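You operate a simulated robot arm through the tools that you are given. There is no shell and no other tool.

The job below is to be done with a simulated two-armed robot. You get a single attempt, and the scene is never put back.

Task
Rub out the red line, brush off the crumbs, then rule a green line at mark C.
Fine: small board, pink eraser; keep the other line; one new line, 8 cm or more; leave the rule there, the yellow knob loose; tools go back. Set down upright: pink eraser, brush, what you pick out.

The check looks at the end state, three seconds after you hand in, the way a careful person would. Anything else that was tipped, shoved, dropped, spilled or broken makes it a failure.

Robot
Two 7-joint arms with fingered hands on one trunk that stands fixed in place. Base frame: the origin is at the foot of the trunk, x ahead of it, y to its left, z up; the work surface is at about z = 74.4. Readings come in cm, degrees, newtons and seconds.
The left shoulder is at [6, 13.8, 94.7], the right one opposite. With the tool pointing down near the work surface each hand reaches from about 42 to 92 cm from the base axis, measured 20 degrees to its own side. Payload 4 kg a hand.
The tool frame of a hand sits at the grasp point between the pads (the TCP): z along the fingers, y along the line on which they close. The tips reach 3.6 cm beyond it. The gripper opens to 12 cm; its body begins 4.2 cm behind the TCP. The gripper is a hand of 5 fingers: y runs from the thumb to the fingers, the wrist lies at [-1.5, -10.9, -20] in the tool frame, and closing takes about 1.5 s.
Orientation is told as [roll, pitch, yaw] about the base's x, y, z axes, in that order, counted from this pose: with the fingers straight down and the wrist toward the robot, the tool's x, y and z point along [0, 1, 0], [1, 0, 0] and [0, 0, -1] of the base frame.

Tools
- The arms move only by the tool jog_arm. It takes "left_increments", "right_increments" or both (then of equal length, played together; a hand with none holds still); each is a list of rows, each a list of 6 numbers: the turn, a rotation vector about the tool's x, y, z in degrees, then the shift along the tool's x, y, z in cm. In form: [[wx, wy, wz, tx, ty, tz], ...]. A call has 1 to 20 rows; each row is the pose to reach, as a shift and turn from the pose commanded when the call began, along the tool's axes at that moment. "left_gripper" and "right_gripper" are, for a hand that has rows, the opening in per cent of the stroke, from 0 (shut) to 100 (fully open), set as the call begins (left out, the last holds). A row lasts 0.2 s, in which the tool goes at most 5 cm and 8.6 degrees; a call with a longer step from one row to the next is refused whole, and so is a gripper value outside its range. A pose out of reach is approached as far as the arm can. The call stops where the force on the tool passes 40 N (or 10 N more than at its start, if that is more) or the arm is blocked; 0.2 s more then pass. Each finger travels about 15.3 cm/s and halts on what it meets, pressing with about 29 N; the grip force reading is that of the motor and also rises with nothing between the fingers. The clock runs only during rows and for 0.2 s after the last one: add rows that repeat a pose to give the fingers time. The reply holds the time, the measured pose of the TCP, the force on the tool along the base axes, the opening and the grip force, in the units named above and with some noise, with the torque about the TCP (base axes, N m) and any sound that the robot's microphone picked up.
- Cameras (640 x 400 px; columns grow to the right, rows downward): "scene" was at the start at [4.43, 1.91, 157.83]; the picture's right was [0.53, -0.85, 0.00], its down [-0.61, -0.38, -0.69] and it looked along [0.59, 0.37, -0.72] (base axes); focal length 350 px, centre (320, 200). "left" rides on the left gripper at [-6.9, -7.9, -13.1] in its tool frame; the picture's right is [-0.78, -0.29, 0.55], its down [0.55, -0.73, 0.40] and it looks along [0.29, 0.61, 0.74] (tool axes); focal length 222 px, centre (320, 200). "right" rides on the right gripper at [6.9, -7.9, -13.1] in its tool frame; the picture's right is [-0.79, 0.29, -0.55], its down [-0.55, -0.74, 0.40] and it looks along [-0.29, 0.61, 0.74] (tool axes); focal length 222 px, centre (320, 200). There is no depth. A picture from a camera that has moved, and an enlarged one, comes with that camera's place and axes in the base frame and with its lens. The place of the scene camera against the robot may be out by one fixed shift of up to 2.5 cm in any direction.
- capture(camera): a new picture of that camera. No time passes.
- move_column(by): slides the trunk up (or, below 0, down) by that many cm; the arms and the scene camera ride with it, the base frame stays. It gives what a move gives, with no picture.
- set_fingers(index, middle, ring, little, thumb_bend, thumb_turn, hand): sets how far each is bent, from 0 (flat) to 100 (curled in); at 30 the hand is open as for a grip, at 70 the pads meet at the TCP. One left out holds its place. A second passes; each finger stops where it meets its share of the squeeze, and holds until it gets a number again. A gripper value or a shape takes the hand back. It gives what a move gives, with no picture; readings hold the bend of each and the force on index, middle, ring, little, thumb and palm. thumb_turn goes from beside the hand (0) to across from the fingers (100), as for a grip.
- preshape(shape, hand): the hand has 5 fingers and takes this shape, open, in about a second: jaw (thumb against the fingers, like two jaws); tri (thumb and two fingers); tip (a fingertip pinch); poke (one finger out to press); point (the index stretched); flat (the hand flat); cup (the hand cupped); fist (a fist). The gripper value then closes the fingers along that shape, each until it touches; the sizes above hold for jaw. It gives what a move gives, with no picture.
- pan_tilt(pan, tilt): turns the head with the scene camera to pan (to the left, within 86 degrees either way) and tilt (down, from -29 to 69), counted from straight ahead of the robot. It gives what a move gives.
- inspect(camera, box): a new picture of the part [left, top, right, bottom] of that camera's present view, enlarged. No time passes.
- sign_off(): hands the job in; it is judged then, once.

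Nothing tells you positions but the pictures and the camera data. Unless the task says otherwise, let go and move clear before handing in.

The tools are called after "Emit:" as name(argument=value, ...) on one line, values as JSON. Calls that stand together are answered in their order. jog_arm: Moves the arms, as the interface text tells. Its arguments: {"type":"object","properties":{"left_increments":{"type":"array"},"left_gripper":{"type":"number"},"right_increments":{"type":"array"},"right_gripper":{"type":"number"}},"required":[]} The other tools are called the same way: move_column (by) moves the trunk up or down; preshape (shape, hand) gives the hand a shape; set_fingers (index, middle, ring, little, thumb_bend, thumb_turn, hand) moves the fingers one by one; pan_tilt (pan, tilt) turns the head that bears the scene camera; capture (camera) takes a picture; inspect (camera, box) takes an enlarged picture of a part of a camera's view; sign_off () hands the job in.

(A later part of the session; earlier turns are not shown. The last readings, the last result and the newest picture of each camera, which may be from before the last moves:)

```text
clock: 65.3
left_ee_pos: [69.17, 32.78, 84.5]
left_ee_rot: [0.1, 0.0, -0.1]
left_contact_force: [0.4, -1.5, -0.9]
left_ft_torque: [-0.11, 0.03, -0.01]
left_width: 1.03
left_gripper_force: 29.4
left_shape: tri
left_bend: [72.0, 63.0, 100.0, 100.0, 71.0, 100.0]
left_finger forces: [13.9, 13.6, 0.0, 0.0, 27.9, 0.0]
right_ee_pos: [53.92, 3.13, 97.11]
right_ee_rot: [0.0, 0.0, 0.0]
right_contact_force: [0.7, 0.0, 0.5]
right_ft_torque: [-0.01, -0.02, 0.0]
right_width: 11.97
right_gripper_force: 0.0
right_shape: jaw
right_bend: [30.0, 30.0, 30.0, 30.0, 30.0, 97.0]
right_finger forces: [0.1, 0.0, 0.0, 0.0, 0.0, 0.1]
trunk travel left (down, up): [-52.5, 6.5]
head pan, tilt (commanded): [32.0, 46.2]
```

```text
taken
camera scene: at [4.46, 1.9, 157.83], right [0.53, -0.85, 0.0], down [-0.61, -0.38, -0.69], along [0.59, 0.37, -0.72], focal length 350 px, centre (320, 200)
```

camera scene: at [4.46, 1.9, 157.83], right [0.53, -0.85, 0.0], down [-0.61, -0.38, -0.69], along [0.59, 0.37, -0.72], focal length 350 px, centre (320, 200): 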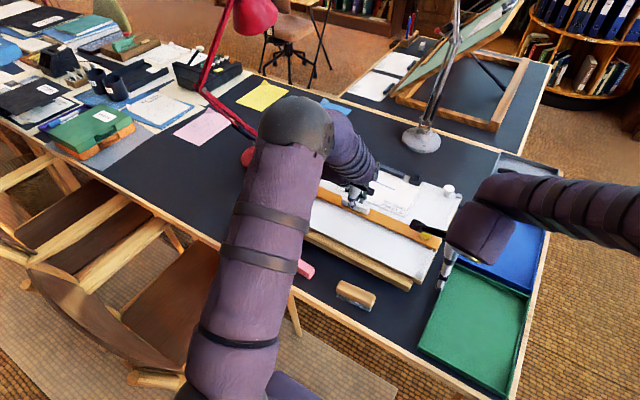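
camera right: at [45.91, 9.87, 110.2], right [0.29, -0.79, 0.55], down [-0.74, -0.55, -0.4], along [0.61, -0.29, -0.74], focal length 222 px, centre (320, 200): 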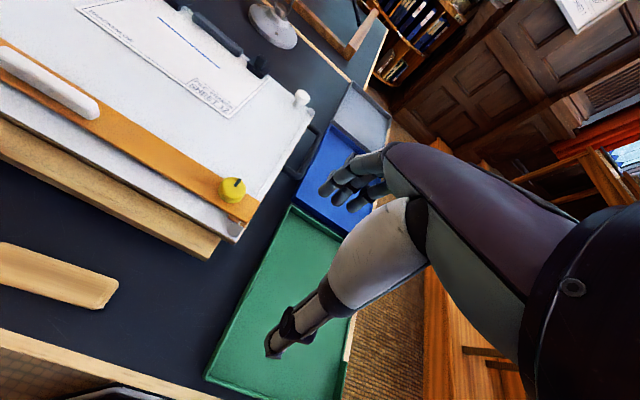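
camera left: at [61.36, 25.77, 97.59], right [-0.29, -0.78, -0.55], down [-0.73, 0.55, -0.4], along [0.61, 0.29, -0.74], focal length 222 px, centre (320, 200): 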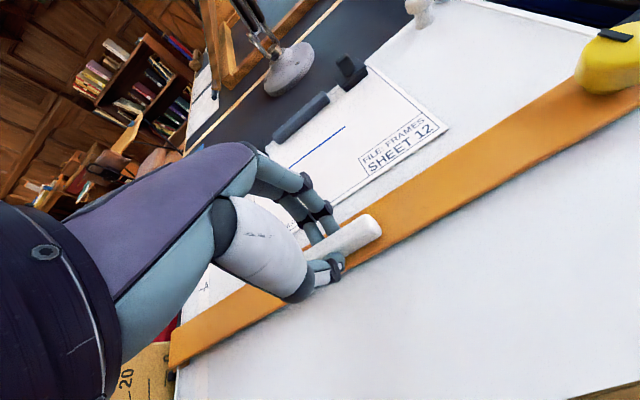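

The rule stays parallel and moves lightly. I move it another 7 cm, then compare its edge with mark C.

Emit:
jog_arm(left_increments=[[0, 0, 0, 0, 1, 0], [0, 0, 0, 0, 2, 0], [0, 0, 0, 0, 3, 0], [0, 0, 0, 0, 4, 0], [0, 0, 0, 0, 5, 0], [0, 0, 0, 0, 6, 0], [0, 0, 0, 0, 7.2, 0], [0, 0, 0, 0, 7.2, 0]], left_gripper=0)

Emit:
capture(camera="left")

Emit:
capture(camera="scene")

Emit:
inspect(camera="scene", box=[300, 140, 380, 200])

```text
clock: 67.1
left_ee_pos: [76.45, 32.63, 84.48]
left_ee_rot: [-0.1, -0.1, -0.2]
left_contact_force: [1.8, -1.7, -0.8]
left_ft_torque: [-0.08, -0.06, -0.02]
left_width: 1.05
left_gripper_force: 29.2
left_shape: tri
left_bend: [72.0, 63.0, 100.0, 100.0, 71.0, 100.0]
left_finger forces: [14.7, 14.2, 0.0, 0.1, 27.4, 0.0]
right_ee_pos: [53.99, 2.89, 97.16]
right_ee_rot: [0.0, 0.1, 0.0]
right_contact_force: [-0.4, -0.3, -0.6]
right_ft_torque: [0.0, 0.0, 0.03]
right_width: 11.98
right_gripper_force: 0.0
right_shape: jaw
right_bend: [30.0, 30.0, 30.0, 30.0, 30.0, 97.0]
right_finger forces: [0.0, 0.0, 0.0, 0.1, 0.0, 0.0]
trunk travel left (down, up): [-52.5, 6.5]
head pan, tilt (commanded): [32.0, 46.2]
```

```text
taken
camera left: at [68.57, 25.77, 97.58], right [-0.29, -0.78, -0.55], down [-0.73, 0.55, -0.4], along [0.61, 0.29, -0.74], focal length 222 px, centre (320, 200)
```

left: 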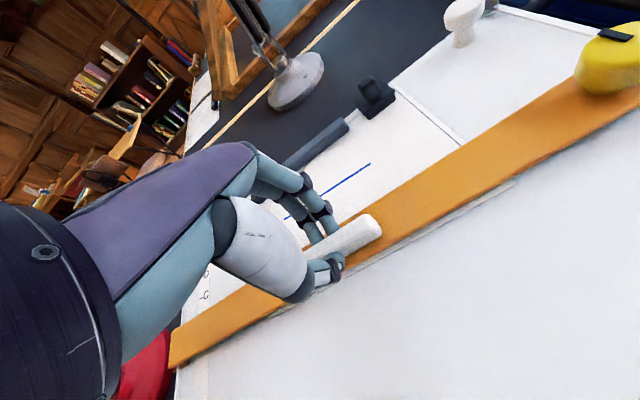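

```text
taken
camera scene: at [4.49, 1.9, 157.83], right [0.53, -0.85, 0.0], down [-0.61, -0.38, -0.69], along [0.59, 0.37, -0.72], focal length 350 px, centre (320, 200)
```

scene: 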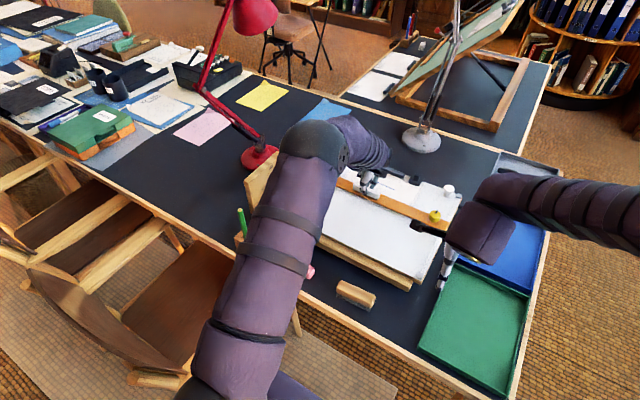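

```text
6.67 times, centred on (340, 170) of scene
camera zoom: at [4.49, 1.9, 157.83], right [0.53, -0.85, 0.0], down [-0.61, -0.38, -0.69], along [0.59, 0.37, -0.72], focal length 2336 px, centre (187, 400)
```

zoom: 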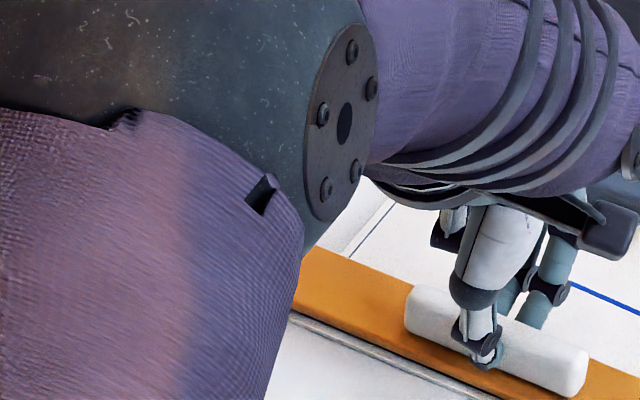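

The marks are hidden from the scene camera by the arm, but the left wrist camera sees part of them. I enlarge that.

Emit:
inspect(camera="left", box=[160, 240, 320, 380])

Emit:
inspect(camera="left", box=[380, 60, 540, 200])

```text
2.86 times, centred on (240, 310) of left
camera zoom: at [68.57, 25.77, 97.58], right [-0.29, -0.78, -0.55], down [-0.73, 0.55, -0.4], along [0.61, 0.29, -0.74], focal length 635 px, centre (549, -114)
```

zoom: 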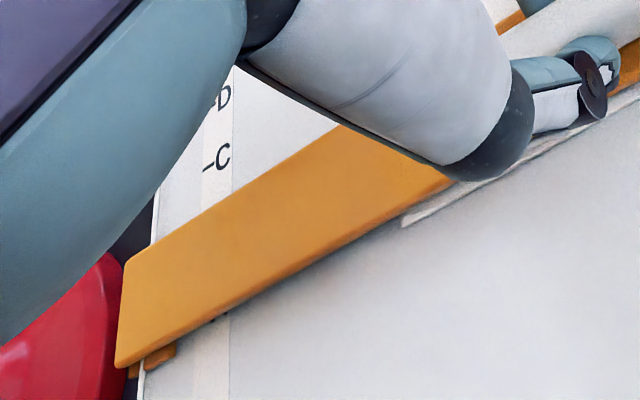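

```text
2.86 times, centred on (460, 130) of left
camera zoom: at [68.57, 25.77, 97.58], right [-0.29, -0.78, -0.55], down [-0.73, 0.55, -0.4], along [0.61, 0.29, -0.74], focal length 635 px, centre (-80, 400)
```

zoom: 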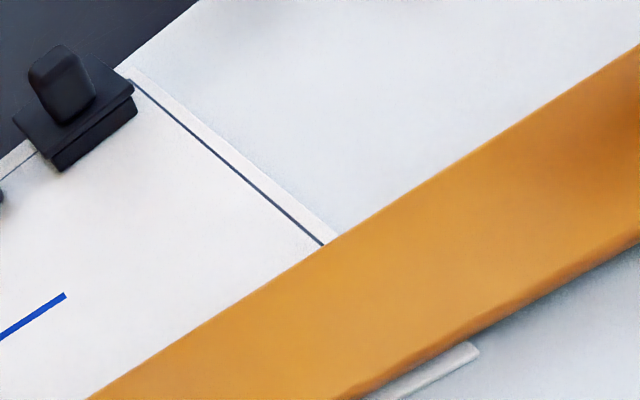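

The edge is about 2.2 cm short of tick C. I move the rule 1.9 cm further and then check with a steeper view.

Emit:
jog_arm(left_increments=[[0, 0, 0, 0, 0.6, 0], [0, 0, 0, 0, 1.2, 0], [0, 0, 0, 0, 1.9, 0], [0, 0, 0, 0, 1.9, 0]], left_gripper=0)

Emit:
inspect(camera="left", box=[160, 240, 320, 380])

Emit:
inspect(camera="left", box=[300, 120, 500, 270])

```text
clock: 68.1
left_ee_pos: [78.28, 32.72, 84.48]
left_ee_rot: [0.0, 0.0, -0.2]
left_contact_force: [-0.9, -3.0, -1.0]
left_ft_torque: [-0.09, -0.03, -0.04]
left_width: 1.05
left_gripper_force: 28.8
left_shape: tri
left_bend: [72.0, 63.0, 100.0, 100.0, 71.0, 100.0]
left_finger forces: [14.2, 13.6, 0.0, 0.0, 28.2, 0.1]
right_ee_pos: [54.01, 3.03, 97.08]
right_ee_rot: [0.0, 0.0, -0.1]
right_contact_force: [0.4, 0.0, 0.6]
right_ft_torque: [0.02, -0.03, 0.01]
right_width: 11.99
right_gripper_force: 0.0
right_shape: jaw
right_bend: [30.0, 30.0, 30.0, 30.0, 30.0, 97.0]
right_finger forces: [0.0, 0.1, 0.0, 0.1, 0.0, 0.0]
trunk travel left (down, up): [-52.5, 6.5]
head pan, tilt (commanded): [32.0, 46.2]
```

```text
2.86 times, centred on (240, 310) of left
camera zoom: at [70.42, 25.78, 97.58], right [-0.29, -0.78, -0.55], down [-0.73, 0.55, -0.4], along [0.61, 0.29, -0.74], focal length 635 px, centre (549, -114)
```

zoom: 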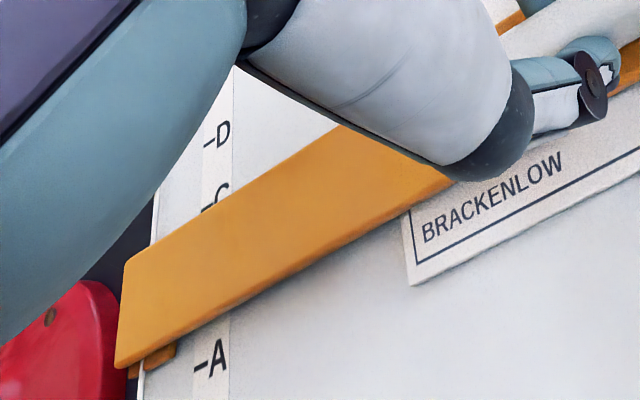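

```text
2.67 times, centred on (400, 195) of left
camera zoom: at [70.42, 25.78, 97.58], right [-0.29, -0.78, -0.55], down [-0.73, 0.55, -0.4], along [0.61, 0.29, -0.74], focal length 592 px, centre (107, 213)
```

zoom: 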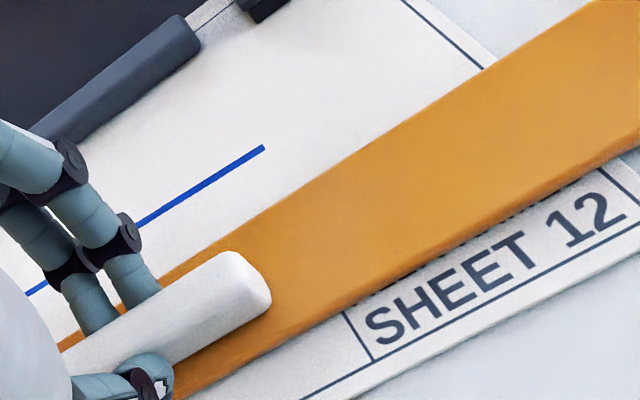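

Seen from this low side the edge just reaches tick C, but the rule's thickness hides some of the board. I let go of the handle and look from above the marks for a true reading.

Emit:
jog_arm(left_increments=[[0, 0, 0, 0, 0, 0], [0, 0, 0, 0, 0, 0], [0, 0, 0, 0, 0, 0], [0, 0, 0, 0, 0, 0], [0, 0, 0, 0, 0, 0]], left_gripper=45)

Emit:
jog_arm(left_increments=[[0, 0, 0, 0, 0, -2], [0, 0, 0, 0, 0, -6], [0, 0, 0, 4, 0, -8], [0, 0, 0, 8, 0, -9], [0, 0, 0, 12, 0, -10], [0, 0, 0, 12, 0, -10]], left_gripper=45)

Emit:
capture(camera="left")

Emit:
capture(camera="scene")

```text
clock: 69.3
left_ee_pos: [78.21, 32.76, 84.46]
left_ee_rot: [0.0, 0.0, 0.0]
left_contact_force: [-0.4, -0.5, 0.5]
left_ft_torque: [0.04, 0.01, 0.04]
left_width: 5.35
left_gripper_force: 0.0
left_shape: tri
left_bend: [44.0, 48.0, 99.0, 99.0, 61.0, 100.0]
left_finger forces: [0.1, 0.1, 0.0, 0.0, 0.0, 0.1]
right_ee_pos: [53.93, 3.04, 97.12]
right_ee_rot: [0.0, 0.0, 0.0]
right_contact_force: [0.9, 0.2, -0.3]
right_ft_torque: [-0.01, -0.01, 0.0]
right_width: 11.94
right_gripper_force: 0.1
right_shape: jaw
right_bend: [30.0, 30.0, 30.0, 30.0, 30.0, 97.0]
right_finger forces: [0.0, 0.1, 0.0, 0.1, 0.0, 0.1]
trunk travel left (down, up): [-52.5, 6.5]
head pan, tilt (commanded): [32.0, 46.2]
```

```text
clock: 70.7
left_ee_pos: [78.05, 44.73, 94.45]
left_ee_rot: [0.0, 0.0, -0.1]
left_contact_force: [-1.1, -0.5, -0.1]
left_ft_torque: [0.02, 0.05, -0.01]
left_width: 5.38
left_gripper_force: 0.1
left_shape: tri
left_bend: [44.0, 48.0, 99.0, 99.0, 61.0, 100.0]
left_finger forces: [0.0, 0.0, 0.0, 0.0, 0.0, 0.0]
right_ee_pos: [53.82, 2.88, 97.14]
right_ee_rot: [0.0, 0.0, 0.0]
right_contact_force: [-1.0, -0.3, -0.9]
right_ft_torque: [0.01, -0.01, 0.01]
right_width: 11.96
right_gripper_force: 0.0
right_shape: jaw
right_bend: [30.0, 30.0, 30.0, 30.0, 30.0, 97.0]
right_finger forces: [0.0, 0.1, 0.0, 0.1, 0.0, 0.0]
trunk travel left (down, up): [-52.5, 6.5]
head pan, tilt (commanded): [32.0, 46.2]
```

```text
taken
camera left: at [70.36, 37.7, 107.53], right [-0.29, -0.78, -0.55], down [-0.73, 0.55, -0.4], along [0.61, 0.29, -0.74], focal length 222 px, centre (320, 200)
```

left: 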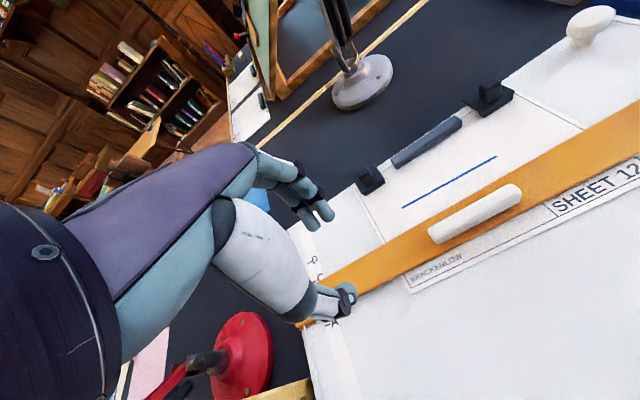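

```text
taken
camera scene: at [4.44, 1.86, 157.84], right [0.53, -0.85, 0.0], down [-0.61, -0.38, -0.69], along [0.59, 0.37, -0.72], focal length 350 px, centre (320, 200)
```

scene: 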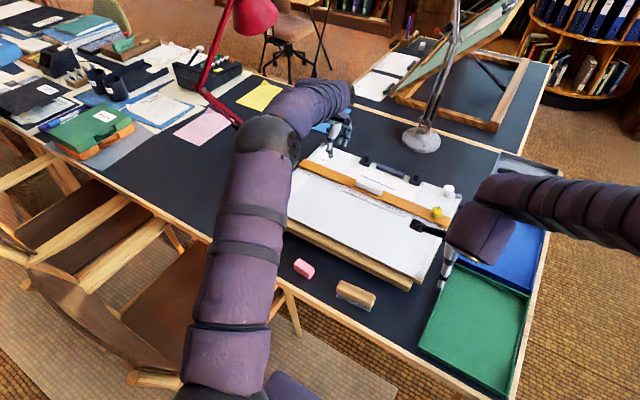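

The wrist camera still looks from an angle. I turn the hand about 80° so the camera looks along the rule's edge toward the marks, which removes the parallax.

Emit:
jog_arm(left_increments=[[0, 0, -8, 0.1, -0.4, -0.5], [0, 0, -16, 0.2, -0.8, -1], [0, 0, -24, 0.3, -1.2, -1.5], [0, 0, -32, 0.4, -1.6, -2], [0, 0, -40, 0.5, -2, -2.5], [0, 0, -48, 0.6, -2.4, -3], [0, 0, -56, 0.7, -2.8, -3], [0, 0, -64, 0.8, -3.1, -3], [0, 0, -72, 0.9, -3.4, -3], [0, 0, -80, 1, -3.5, -3], [0, 0, -80, 1, -3.5, -3]], left_gripper=45)

Emit:
capture(camera="left")

Emit:
capture(camera="scene")

```text
clock: 73.1
left_ee_pos: [74.73, 45.73, 97.47]
left_ee_rot: [0.0, 0.1, 80.0]
left_contact_force: [0.7, 0.1, 0.3]
left_ft_torque: [-0.01, 0.01, 0.03]
left_width: 5.38
left_gripper_force: 0.0
left_shape: tri
left_bend: [44.0, 48.0, 99.0, 99.0, 61.0, 100.0]
left_finger forces: [0.1, 0.1, 0.0, 0.1, 0.0, 0.1]
right_ee_pos: [53.85, 3.08, 97.12]
right_ee_rot: [0.0, 0.0, 0.0]
right_contact_force: [0.0, -0.1, 0.6]
right_ft_torque: [-0.01, 0.01, 0.02]
right_width: 11.97
right_gripper_force: 0.1
right_shape: jaw
right_bend: [30.0, 30.0, 30.0, 30.0, 30.0, 97.0]
right_finger forces: [0.0, 0.0, 0.0, 0.1, 0.1, 0.0]
trunk travel left (down, up): [-52.5, 6.5]
head pan, tilt (commanded): [32.0, 46.2]
```

```text
taken
camera left: at [80.32, 36.69, 110.58], right [0.72, -0.42, -0.55], down [-0.67, -0.63, -0.4], along [-0.18, 0.65, -0.74], focal length 222 px, centre (320, 200)
```

left: 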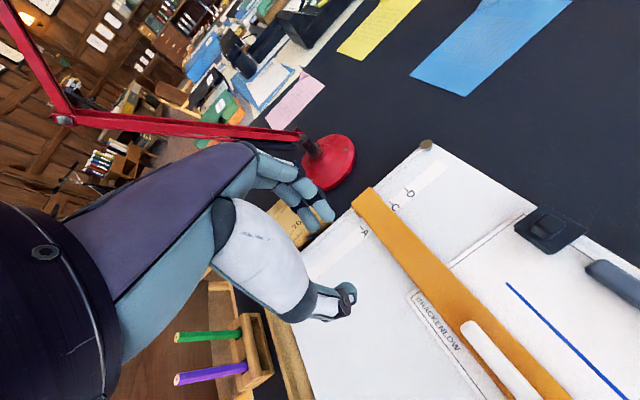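

```text
taken
camera scene: at [4.43, 1.9, 157.83], right [0.53, -0.85, 0.0], down [-0.61, -0.38, -0.69], along [0.59, 0.37, -0.72], focal length 350 px, centre (320, 200)
```

scene: 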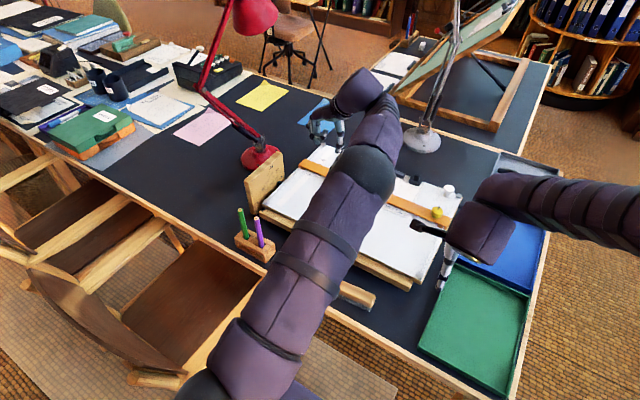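

Emit:
inspect(camera="left", box=[345, 175, 441, 250])

Emit:
inspect(camera="left", box=[400, 200, 640, 400])

```text
5.33 times, centred on (393, 212) of left
camera zoom: at [80.32, 36.69, 110.58], right [0.72, -0.42, -0.55], down [-0.67, -0.63, -0.4], along [-0.18, 0.65, -0.74], focal length 1185 px, centre (-69, 133)
```

zoom: 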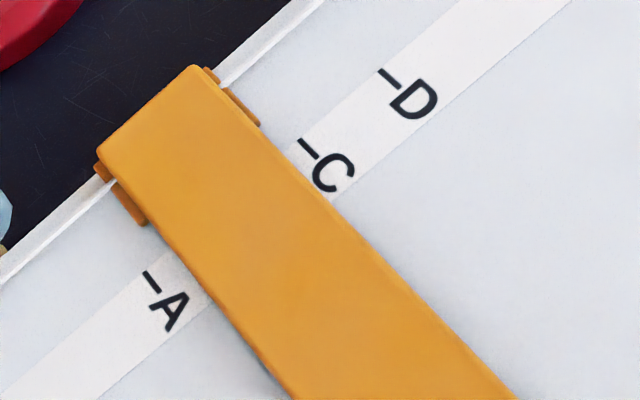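

```text
2.00 times, centred on (520, 300) of left
camera zoom: at [80.32, 36.69, 110.58], right [0.72, -0.42, -0.55], down [-0.67, -0.63, -0.4], along [-0.18, 0.65, -0.74], focal length 444 px, centre (-80, 0)
```

zoom: 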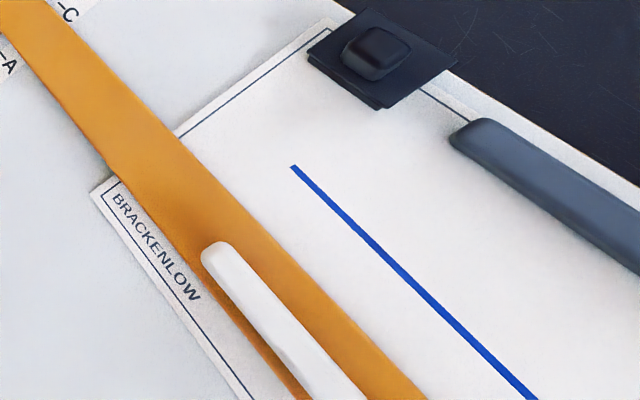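

From this view the rule's edge is at x≈81.3 and tick C at x≈81.8, so it needs about 0.45 cm more. I return to the handle to nudge it.

Emit:
jog_arm(left_increments=[[0, 0, 8, -0.57, -1.22, 0], [0, 0, 16, -1.14, -2.44, 0], [0, 0, 24, -1.72, -3.67, 0], [0, 0, 32, -2.3, -4.9, 0], [0, 0, 40, -2.87, -6.1, 0], [0, 0, 48, -3.44, -7.3, 0], [0, 0, 56, -4, -8.55, 0], [0, 0, 64, -4.6, -9.8, 1], [0, 0, 72, -5.16, -11, 3], [0, 0, 80, -5.73, -12.22, 5.5], [0, 0, 80, -5.73, -12.22, 7.5], [0, 0, 80, -5.73, -12.22, 7.5]], left_gripper=45)

Emit:
inspect(camera="left", box=[280, 190, 440, 310])

```text
clock: 75.7
left_ee_pos: [78.28, 32.72, 89.9]
left_ee_rot: [-0.1, -0.1, 0.0]
left_contact_force: [0.3, 0.3, -1.3]
left_ft_torque: [-0.03, 0.01, 0.02]
left_width: 5.37
left_gripper_force: 0.1
left_shape: tri
left_bend: [44.0, 48.0, 99.0, 99.0, 61.0, 100.0]
left_finger forces: [0.0, 0.0, 0.0, 0.0, 0.1, 0.0]
right_ee_pos: [53.85, 2.99, 97.13]
right_ee_rot: [0.0, 0.1, 0.0]
right_contact_force: [-0.2, 0.5, -0.6]
right_ft_torque: [0.02, 0.01, 0.0]
right_width: 11.97
right_gripper_force: 0.1
right_shape: jaw
right_bend: [30.0, 30.0, 30.0, 30.0, 30.0, 97.0]
right_finger forces: [0.0, 0.0, 0.1, 0.1, 0.0, 0.0]
trunk travel left (down, up): [-52.5, 6.5]
head pan, tilt (commanded): [32.0, 46.2]
```

```text
3.33 times, centred on (360, 250) of left
camera zoom: at [70.48, 25.69, 103.02], right [-0.29, -0.78, -0.55], down [-0.73, 0.55, -0.4], along [0.61, 0.29, -0.74], focal length 740 px, centre (187, 33)
```

zoom: 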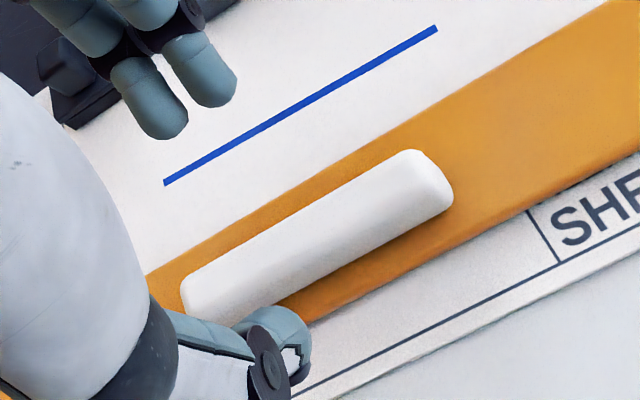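

The hand is over the handle as before. I descend, close, nudge the rule by 0.45 cm and let go.

Emit:
jog_arm(left_increments=[[0, 0, 0, 0, 0, 2], [0, 0, 0, 0, 0, 4], [0, 0, 0, 0, 0, 5], [0, 0, 0, 0, 0, 5.4], [0, 0, 0, 0, 0, 5.4]], left_gripper=45)

Emit:
jog_arm(left_increments=[[0, 0, 0, 0, 0, 0], [0, 0, 0, 0, 0, 0], [0, 0, 0, 0, 0, 0], [0, 0, 0, 0, 0, 0], [0, 0, 0, 0, 0, 0], [0, 0, 0, 0, 0, 0], [0, 0, 0, 0, 0, 0]], left_gripper=0)

Emit:
jog_arm(left_increments=[[0, 0, 0, 0, 0.15, 0], [0, 0, 0, 0, 0.3, 0], [0, 0, 0, 0, 0.45, 0], [0, 0, 0, 0, 0.45, 0], [0, 0, 0, 0, 0.45, 0]], left_gripper=0)

Emit:
inspect(camera="left", box=[160, 240, 320, 380])

```text
clock: 76.9
left_ee_pos: [78.16, 32.71, 84.58]
left_ee_rot: [0.0, 0.0, 0.0]
left_contact_force: [-0.8, 0.0, -0.4]
left_ft_torque: [0.0, 0.04, -0.03]
left_width: 5.38
left_gripper_force: 0.0
left_shape: tri
left_bend: [44.0, 48.0, 99.0, 99.0, 61.0, 100.0]
left_finger forces: [0.0, 0.1, 0.1, 0.0, 0.1, 0.0]
right_ee_pos: [53.91, 3.06, 97.21]
right_ee_rot: [0.1, 0.1, 0.0]
right_contact_force: [0.3, -0.9, -0.6]
right_ft_torque: [0.0, -0.01, -0.03]
right_width: 11.96
right_gripper_force: 0.1
right_shape: jaw
right_bend: [30.0, 30.0, 30.0, 30.0, 30.0, 97.0]
right_finger forces: [0.1, 0.1, 0.0, 0.0, 0.1, 0.0]
trunk travel left (down, up): [-52.5, 6.5]
head pan, tilt (commanded): [32.0, 46.2]
```

```text
clock: 78.5
left_ee_pos: [78.31, 32.77, 84.48]
left_ee_rot: [0.0, 0.0, -0.1]
left_contact_force: [-0.9, 0.0, -2.3]
left_ft_torque: [-0.03, 0.04, -0.02]
left_width: 1.06
left_gripper_force: 28.8
left_shape: tri
left_bend: [72.0, 63.0, 100.0, 100.0, 71.0, 100.0]
left_finger forces: [12.9, 12.6, 0.1, 0.2, 26.1, 0.0]
right_ee_pos: [54.02, 3.0, 97.16]
right_ee_rot: [0.0, 0.0, 0.0]
right_contact_force: [0.2, -0.7, 0.0]
right_ft_torque: [0.03, 0.05, -0.02]
right_width: 11.96
right_gripper_force: 0.1
right_shape: jaw
right_bend: [30.0, 30.0, 30.0, 30.0, 30.0, 97.0]
right_finger forces: [0.0, 0.0, 0.0, 0.0, 0.0, 0.1]
trunk travel left (down, up): [-52.5, 6.5]
head pan, tilt (commanded): [32.0, 46.2]
```

```text
clock: 79.7
left_ee_pos: [78.81, 32.69, 84.54]
left_ee_rot: [-0.1, 0.1, 0.0]
left_contact_force: [-2.4, -1.0, -3.7]
left_ft_torque: [-0.02, 0.06, -0.01]
left_width: 1.05
left_gripper_force: 28.8
left_shape: tri
left_bend: [72.0, 63.0, 100.0, 100.0, 71.0, 100.0]
left_finger forces: [12.7, 12.3, 0.0, 0.1, 27.7, 0.0]
right_ee_pos: [53.8, 3.04, 97.09]
right_ee_rot: [-0.1, 0.0, 0.0]
right_contact_force: [-0.5, -0.3, -1.0]
right_ft_torque: [0.04, 0.01, 0.01]
right_width: 11.98
right_gripper_force: 0.0
right_shape: jaw
right_bend: [30.0, 30.0, 30.0, 30.0, 30.0, 97.0]
right_finger forces: [0.1, 0.1, 0.0, 0.1, 0.1, 0.1]
trunk travel left (down, up): [-52.5, 6.5]
head pan, tilt (commanded): [32.0, 46.2]
```

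```text
2.86 times, centred on (240, 310) of left
camera zoom: at [70.89, 25.74, 97.63], right [-0.29, -0.78, -0.55], down [-0.73, 0.55, -0.4], along [0.61, 0.29, -0.74], focal length 635 px, centre (549, -114)
```

zoom: 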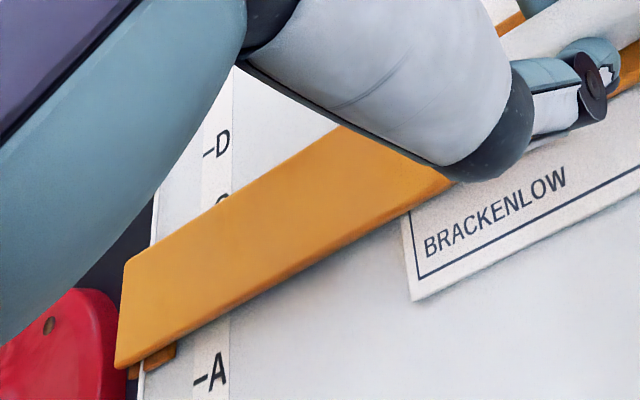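

The rule moved with the hand by about 0.47 cm. I let go, rise and move off toward the pencil stand, checking the rule on the way.

Emit:
jog_arm(left_increments=[[0, 0, 0, 0, 0, 0], [0, 0, 0, 0, 0, 0], [0, 0, 0, 0, 0, 0], [0, 0, 0, 0, 0, 0], [0, 0, 0, 0, 0, 0]], left_gripper=45)

Emit:
jog_arm(left_increments=[[0, 0, 0, 0, 0, -2], [0, 0, 0, 0, 0, -6], [0, 0, 0, 0, 0, -10], [0, 0, 0, 0, -3, -13], [0, 0, 0, 0, -7, -15], [0, 0, 0, 0, -11, -17], [0, 0, 0, 0, -15, -19], [0, 0, 0, 0, -19, -19], [0, 0, 0, 0, -19, -19]], left_gripper=45)

Emit:
capture(camera="left")

Emit:
capture(camera="scene")

```text
clock: 80.9
left_ee_pos: [78.61, 32.75, 84.71]
left_ee_rot: [-0.1, 0.0, -0.2]
left_contact_force: [-0.7, 0.5, 0.6]
left_ft_torque: [0.02, 0.0, -0.02]
left_width: 5.36
left_gripper_force: 0.1
left_shape: tri
left_bend: [44.0, 48.0, 99.0, 99.0, 61.0, 100.0]
left_finger forces: [0.0, 0.0, 0.0, 0.1, 0.1, 0.1]
right_ee_pos: [53.95, 3.04, 97.06]
right_ee_rot: [0.0, -0.1, -0.1]
right_contact_force: [0.7, 0.3, -0.5]
right_ft_torque: [-0.01, 0.0, -0.01]
right_width: 11.97
right_gripper_force: 0.0
right_shape: jaw
right_bend: [30.0, 30.0, 30.0, 30.0, 30.0, 97.0]
right_finger forces: [0.0, 0.1, 0.0, 0.0, 0.0, 0.0]
trunk travel left (down, up): [-52.5, 6.5]
head pan, tilt (commanded): [32.0, 46.2]
```

```text
clock: 82.9
left_ee_pos: [59.74, 32.69, 103.53]
left_ee_rot: [0.0, -0.1, 0.0]
left_contact_force: [-0.2, 0.1, -0.5]
left_ft_torque: [-0.03, -0.01, -0.03]
left_width: 5.41
left_gripper_force: 0.1
left_shape: tri
left_bend: [44.0, 48.0, 99.0, 99.0, 61.0, 100.0]
left_finger forces: [0.0, 0.0, 0.0, 0.0, 0.0, 0.0]
right_ee_pos: [53.88, 2.97, 97.12]
right_ee_rot: [0.0, 0.2, 0.1]
right_contact_force: [0.6, 0.6, -1.0]
right_ft_torque: [-0.02, -0.03, 0.0]
right_width: 11.98
right_gripper_force: 0.1
right_shape: jaw
right_bend: [30.0, 30.0, 30.0, 30.0, 30.0, 97.0]
right_finger forces: [0.1, 0.1, 0.0, 0.0, 0.1, 0.0]
trunk travel left (down, up): [-52.5, 6.5]
head pan, tilt (commanded): [32.0, 46.2]
```

```text
taken
camera left: at [51.89, 25.74, 116.64], right [-0.29, -0.78, -0.55], down [-0.73, 0.55, -0.4], along [0.61, 0.29, -0.74], focal length 222 px, centre (320, 200)
```

left: 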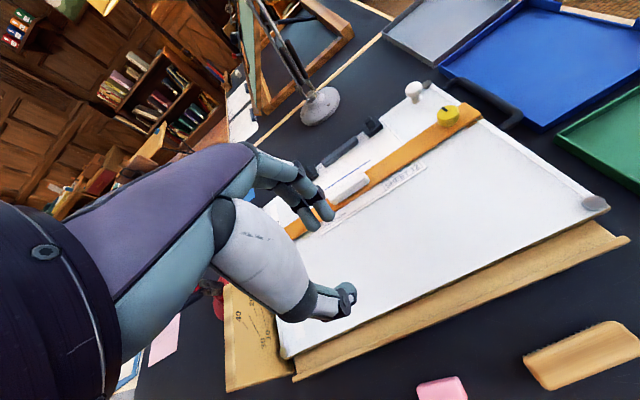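

```text
taken
camera scene: at [4.49, 1.91, 157.83], right [0.53, -0.85, 0.0], down [-0.61, -0.38, -0.69], along [0.59, 0.37, -0.72], focal length 350 px, centre (320, 200)
```

scene: 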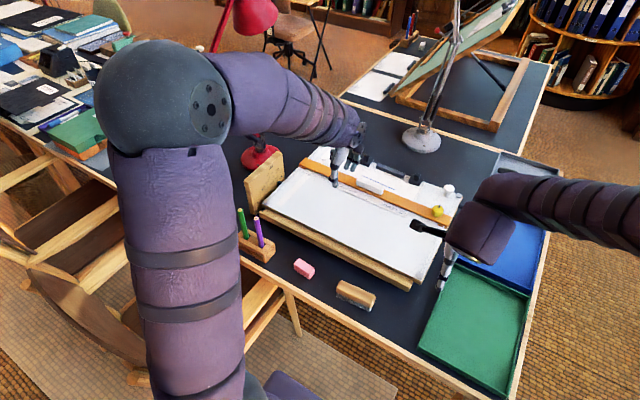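

I move the left hand back over the pencil stand area to get a clear view of the pencils, which also clears the scene camera's view of the board.

Emit:
jog_arm(left_increments=[[0, 0, 0, 3.2, -3.1, 0], [0, 0, 0, 6.4, -6.2, 0], [0, 0, 0, 9.6, -9.3, 0], [0, 0, 0, 12.8, -12.4, 0], [0, 0, 0, 16, -15.5, 0], [0, 0, 0, 19.3, -18.6, 0], [0, 0, 0, 19.3, -18.6, 0]], left_gripper=45)

Emit:
capture(camera="left")

Emit:
inspect(camera="left", box=[320, 200, 480, 325])

Emit:
inspect(camera="scene", box=[290, 140, 450, 230])

Emit:
inspect(camera="scene", box=[220, 190, 300, 270])

```text
clock: 84.5
left_ee_pos: [41.1, 51.95, 103.57]
left_ee_rot: [0.0, 0.1, -0.1]
left_contact_force: [-0.6, 0.2, 0.8]
left_ft_torque: [0.01, 0.0, 0.03]
left_width: 5.37
left_gripper_force: 0.1
left_shape: tri
left_bend: [44.0, 48.0, 99.0, 99.0, 61.0, 100.0]
left_finger forces: [0.1, 0.1, 0.0, 0.0, 0.0, 0.0]
right_ee_pos: [53.85, 2.99, 97.11]
right_ee_rot: [0.0, 0.1, -0.1]
right_contact_force: [0.8, 0.5, 0.4]
right_ft_torque: [-0.01, 0.0, 0.0]
right_width: 11.97
right_gripper_force: 0.1
right_shape: jaw
right_bend: [30.0, 30.0, 30.0, 30.0, 30.0, 97.0]
right_finger forces: [0.1, 0.0, 0.0, 0.0, 0.1, 0.0]
trunk travel left (down, up): [-52.5, 6.5]
head pan, tilt (commanded): [32.0, 46.2]
```

```text
taken
camera left: at [33.28, 45.09, 116.59], right [-0.29, -0.78, -0.55], down [-0.73, 0.55, -0.4], along [0.61, 0.29, -0.74], focal length 222 px, centre (320, 200)
```

left: 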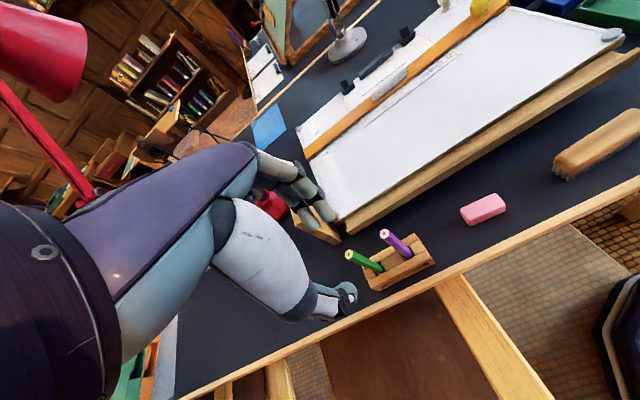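

```text
3.20 times, centred on (400, 262) of left
camera zoom: at [33.28, 45.09, 116.59], right [-0.29, -0.78, -0.55], down [-0.73, 0.55, -0.4], along [0.61, 0.29, -0.74], focal length 711 px, centre (64, 0)
```

zoom: 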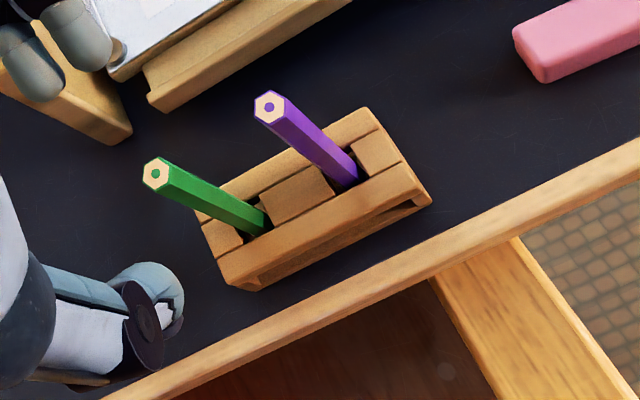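

```text
4.00 times, centred on (370, 185) of scene
camera zoom: at [4.46, 1.89, 157.83], right [0.53, -0.85, 0.0], down [-0.61, -0.38, -0.69], along [0.59, 0.37, -0.72], focal length 1402 px, centre (120, 260)
```

zoom: 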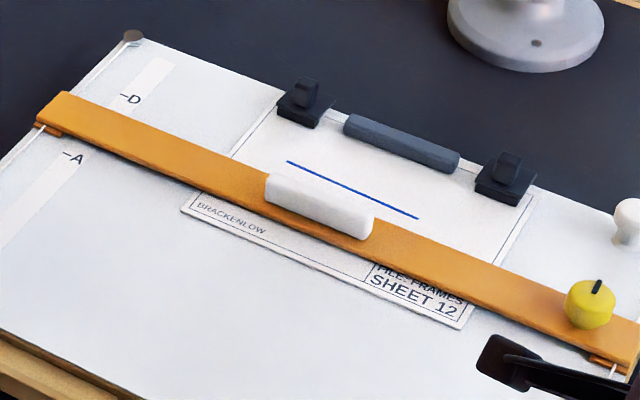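

```text
5.00 times, centred on (260, 230) of scene
camera zoom: at [4.46, 1.89, 157.83], right [0.53, -0.85, 0.0], down [-0.61, -0.38, -0.69], along [0.59, 0.37, -0.72], focal length 1752 px, centre (620, 50)
```

zoom: 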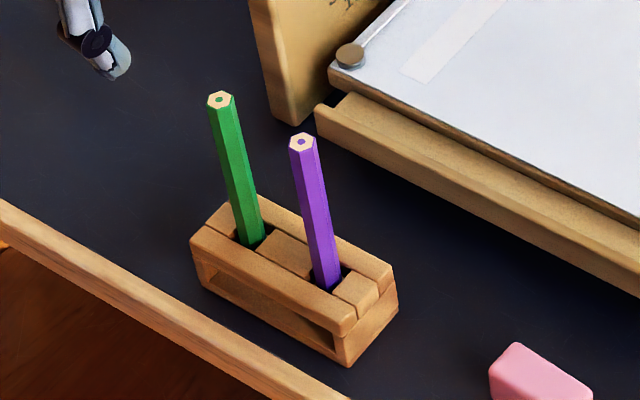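

The rule's edge now covers tick C, and the green pencil stands almost upright at about (44.8, 54.4) with its top at z≈90. Before gripping something so thin I close the hand in the air to see exactly where the pads meet.

Emit:
jog_arm(left_increments=[[0, 0, 0, 0, 0, 0], [0, 0, 0, 0, 0, 0], [0, 0, 0, 0, 0, 0], [0, 0, 0, 0, 0, 0], [0, 0, 0, 0, 0, 0], [0, 0, 0, 0, 0, 0], [0, 0, 0, 0, 0, 0]], left_gripper=4)

Emit:
inspect(camera="left", box=[260, 180, 400, 300])

Emit:
inspect(camera="scene", box=[180, 110, 300, 200])

Emit:
capture(camera="right")

```text
clock: 86.1
left_ee_pos: [41.11, 52.07, 103.43]
left_ee_rot: [0.0, 0.0, 0.0]
left_contact_force: [1.1, 0.2, -0.4]
left_ft_torque: [0.01, -0.04, 0.01]
left_width: 0.53
left_gripper_force: 0.1
left_shape: tri
left_bend: [67.0, 68.0, 99.0, 99.0, 70.0, 100.0]
left_finger forces: [0.0, 0.0, 0.1, 0.0, 0.0, 0.0]
right_ee_pos: [53.96, 3.07, 97.1]
right_ee_rot: [0.0, 0.0, -0.1]
right_contact_force: [-0.2, 0.0, -0.2]
right_ft_torque: [0.04, 0.03, -0.02]
right_width: 11.97
right_gripper_force: 0.0
right_shape: jaw
right_bend: [30.0, 30.0, 30.0, 30.0, 30.0, 97.0]
right_finger forces: [0.1, 0.0, 0.0, 0.0, 0.1, 0.0]
trunk travel left (down, up): [-52.5, 6.5]
head pan, tilt (commanded): [32.0, 46.2]
```

```text
3.33 times, centred on (330, 240) of left
camera zoom: at [33.29, 45.09, 116.57], right [-0.29, -0.78, -0.55], down [-0.73, 0.55, -0.4], along [0.61, 0.29, -0.74], focal length 740 px, centre (287, 67)
```

zoom: 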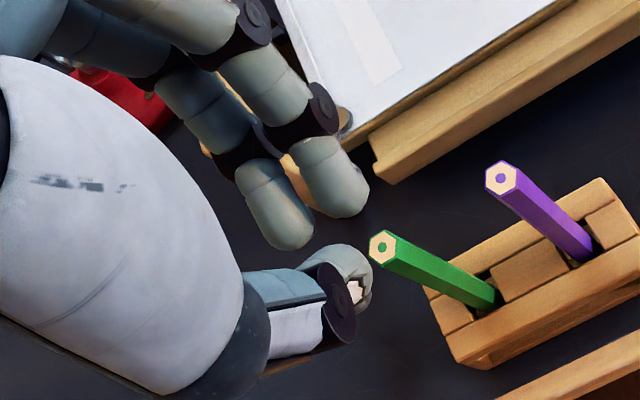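

```text
4.44 times, centred on (240, 155) of scene
camera zoom: at [4.43, 1.92, 157.83], right [0.53, -0.85, 0.0], down [-0.61, -0.38, -0.69], along [0.59, 0.37, -0.72], focal length 1558 px, centre (676, 400)
```

zoom: 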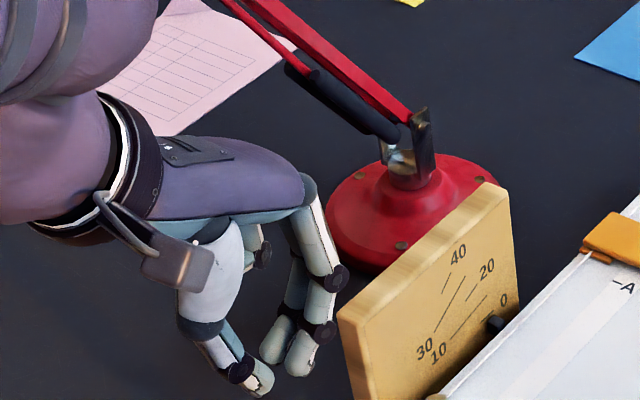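

```text
taken
camera right: at [45.94, 9.9, 110.19], right [0.29, -0.79, 0.55], down [-0.74, -0.55, -0.4], along [0.61, -0.29, -0.74], focal length 222 px, centre (320, 200)
```

right: 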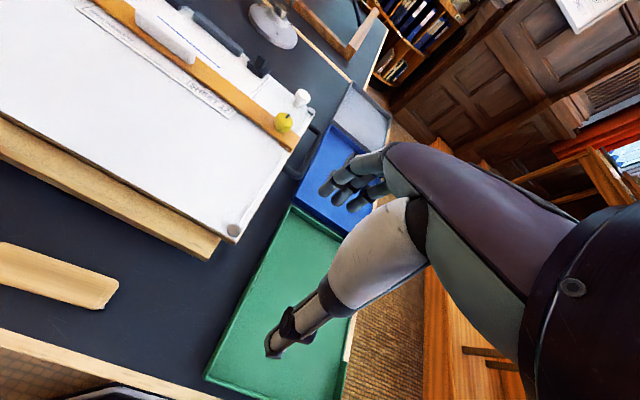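

The pads meet close to the TCP axis. I set a 3.6 cm opening and go above the green pencil, staying above its top.

Emit:
jog_arm(left_increments=[[0, 0, 0, 0.7, 1.2, 0], [0, 0, 0, 1.4, 2.4, 0], [0, 0, 0, 2.05, 3.67, 2], [0, 0, 0, 2.05, 3.67, 5], [0, 0, 0, 2.05, 3.67, 7.5], [0, 0, 0, 2.05, 3.67, 7.5]], left_gripper=30)

Emit:
capture(camera="left")

Emit:
inspect(camera="left", box=[270, 190, 430, 315])

Emit:
inspect(camera="scene", box=[200, 160, 320, 270])

```text
clock: 87.5
left_ee_pos: [44.88, 54.0, 96.13]
left_ee_rot: [-0.1, 0.0, 0.0]
left_contact_force: [0.9, -0.6, 0.9]
left_ft_torque: [0.05, 0.03, 0.0]
left_width: 3.56
left_gripper_force: 0.1
left_shape: tri
left_bend: [51.0, 55.0, 99.0, 99.0, 68.0, 100.0]
left_finger forces: [0.0, 0.0, 0.0, 0.1, 0.2, 0.0]
right_ee_pos: [53.76, 3.06, 97.01]
right_ee_rot: [0.0, 0.0, -0.1]
right_contact_force: [0.6, 0.1, 0.0]
right_ft_torque: [0.02, 0.01, 0.0]
right_width: 11.94
right_gripper_force: 0.0
right_shape: jaw
right_bend: [30.0, 30.0, 30.0, 30.0, 30.0, 97.0]
right_finger forces: [0.0, 0.0, 0.1, 0.0, 0.0, 0.0]
trunk travel left (down, up): [-52.5, 6.5]
head pan, tilt (commanded): [32.0, 46.2]
```

```text
taken
camera left: at [36.96, 47.06, 109.21], right [-0.29, -0.78, -0.55], down [-0.73, 0.55, -0.4], along [0.61, 0.29, -0.74], focal length 222 px, centre (320, 200)
```

left: 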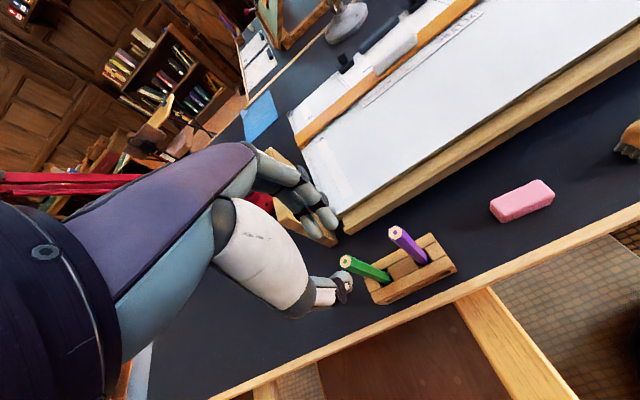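

```text
3.20 times, centred on (350, 252) of left
camera zoom: at [36.96, 47.06, 109.21], right [-0.29, -0.78, -0.55], down [-0.73, 0.55, -0.4], along [0.61, 0.29, -0.74], focal length 711 px, centre (224, 32)
```

zoom: 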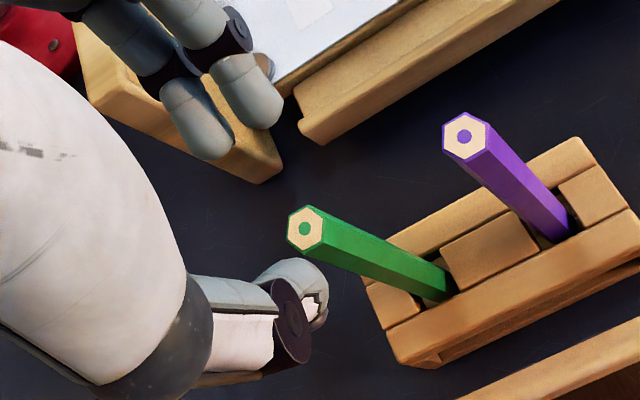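

```text
3.64 times, centred on (260, 215) of scene
camera zoom: at [4.41, 1.89, 157.84], right [0.53, -0.85, 0.0], down [-0.61, -0.38, -0.69], along [0.59, 0.37, -0.72], focal length 1274 px, centre (538, 146)
```

zoom: 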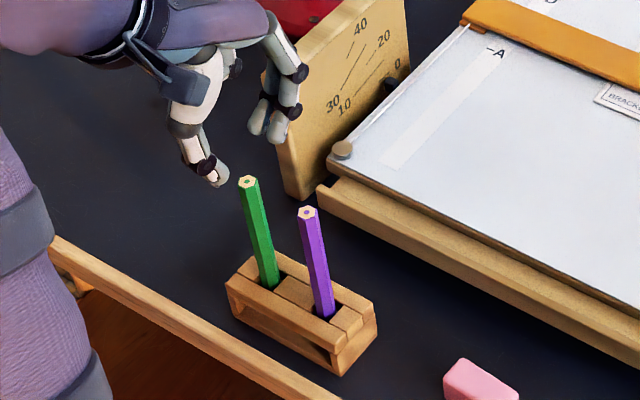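

The pencil is centred between thumb and fingers in the tool frame. I descend around it to a grip height well above the point, then check.

Emit:
jog_arm(left_increments=[[0, 0, 0, 0, -0.2, 2], [0, 0, 0, 0, -0.2, 4], [0, 0, 0, 0, -0.2, 6], [0, 0, 0, 0, -0.2, 8], [0, 0, 0, 0, -0.2, 9.5], [0, 0, 0, 0, -0.2, 10.5], [0, 0, 0, 0, -0.2, 10.5]], left_gripper=30)

Emit:
inspect(camera="left", box=[270, 160, 430, 285])

Emit:
inspect(camera="scene", box=[200, 160, 320, 270])

```text
clock: 89.1
left_ee_pos: [44.62, 54.17, 85.67]
left_ee_rot: [0.0, -0.1, -0.1]
left_contact_force: [-0.2, 0.5, 0.6]
left_ft_torque: [0.0, -0.01, 0.01]
left_width: 3.56
left_gripper_force: 0.0
left_shape: tri
left_bend: [51.0, 55.0, 99.0, 99.0, 68.0, 100.0]
left_finger forces: [0.1, 0.1, 0.0, 0.1, 0.1, 0.1]
right_ee_pos: [53.84, 3.01, 97.1]
right_ee_rot: [0.0, 0.0, -0.1]
right_contact_force: [0.6, -0.1, 0.5]
right_ft_torque: [-0.03, 0.02, 0.0]
right_width: 11.98
right_gripper_force: 0.1
right_shape: jaw
right_bend: [30.0, 30.0, 30.0, 30.0, 30.0, 97.0]
right_finger forces: [0.1, 0.0, 0.1, 0.0, 0.0, 0.1]
trunk travel left (down, up): [-52.5, 6.5]
head pan, tilt (commanded): [32.0, 46.2]
```

```text
3.20 times, centred on (350, 222) of left
camera zoom: at [36.79, 47.11, 98.7], right [-0.29, -0.78, -0.55], down [-0.73, 0.55, -0.4], along [0.61, 0.29, -0.74], focal length 711 px, centre (224, 128)
```

zoom: 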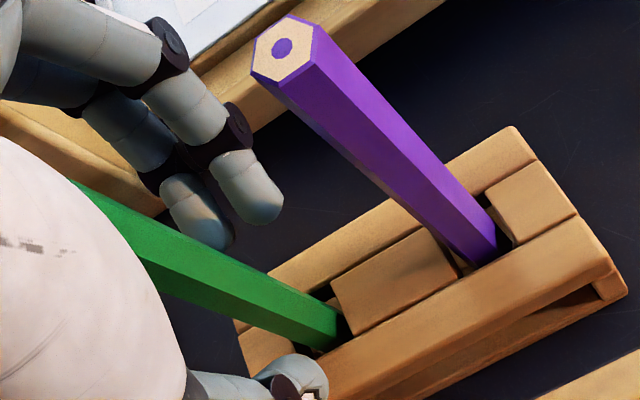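

```text
3.64 times, centred on (260, 215) of scene
camera zoom: at [4.43, 1.91, 157.83], right [0.53, -0.85, 0.0], down [-0.61, -0.38, -0.69], along [0.59, 0.37, -0.72], focal length 1274 px, centre (538, 146)
```

zoom: 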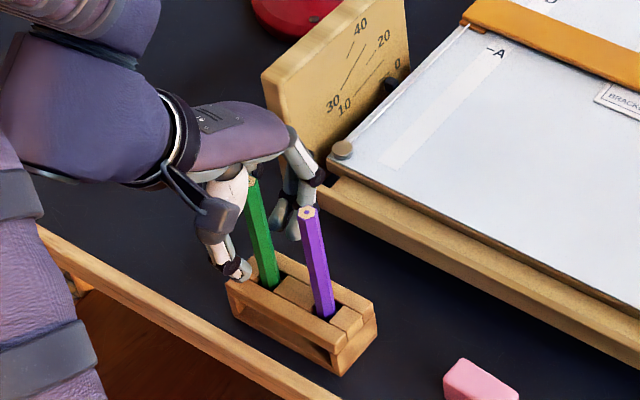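

The green pencil stands between thumb and fingers, with the purple one well clear. I close in stages and watch the forces.

Emit:
jog_arm(left_increments=[[0, 0, 0, 0, 0, 0], [0, 0, 0, 0, 0, 0], [0, 0, 0, 0, 0, 0]], left_gripper=18)

Emit:
inspect(camera="left", box=[270, 160, 430, 285])

```text
clock: 89.9
left_ee_pos: [44.59, 54.14, 85.65]
left_ee_rot: [0.0, 0.0, -0.1]
left_contact_force: [-0.6, 0.5, -0.1]
left_ft_torque: [-0.01, 0.01, 0.02]
left_width: 2.2
left_gripper_force: 0.1
left_shape: tri
left_bend: [58.0, 60.0, 99.0, 99.0, 69.0, 100.0]
left_finger forces: [0.0, 0.1, 0.0, 0.0, 0.0, 0.1]
right_ee_pos: [53.95, 3.1, 97.17]
right_ee_rot: [0.1, 0.0, -0.1]
right_contact_force: [0.0, -0.3, 0.0]
right_ft_torque: [-0.02, -0.01, 0.01]
right_width: 11.94
right_gripper_force: 0.1
right_shape: jaw
right_bend: [30.0, 30.0, 30.0, 30.0, 30.0, 97.0]
right_finger forces: [0.1, 0.0, 0.0, 0.0, 0.0, 0.0]
trunk travel left (down, up): [-52.5, 6.5]
head pan, tilt (commanded): [32.0, 46.2]
```

```text
3.20 times, centred on (350, 222) of left
camera zoom: at [36.8, 47.11, 98.71], right [-0.29, -0.78, -0.55], down [-0.73, 0.55, -0.4], along [0.61, 0.29, -0.74], focal length 711 px, centre (224, 128)
```

zoom: 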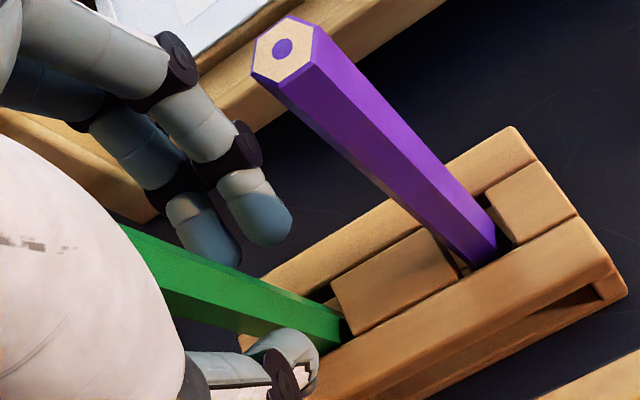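

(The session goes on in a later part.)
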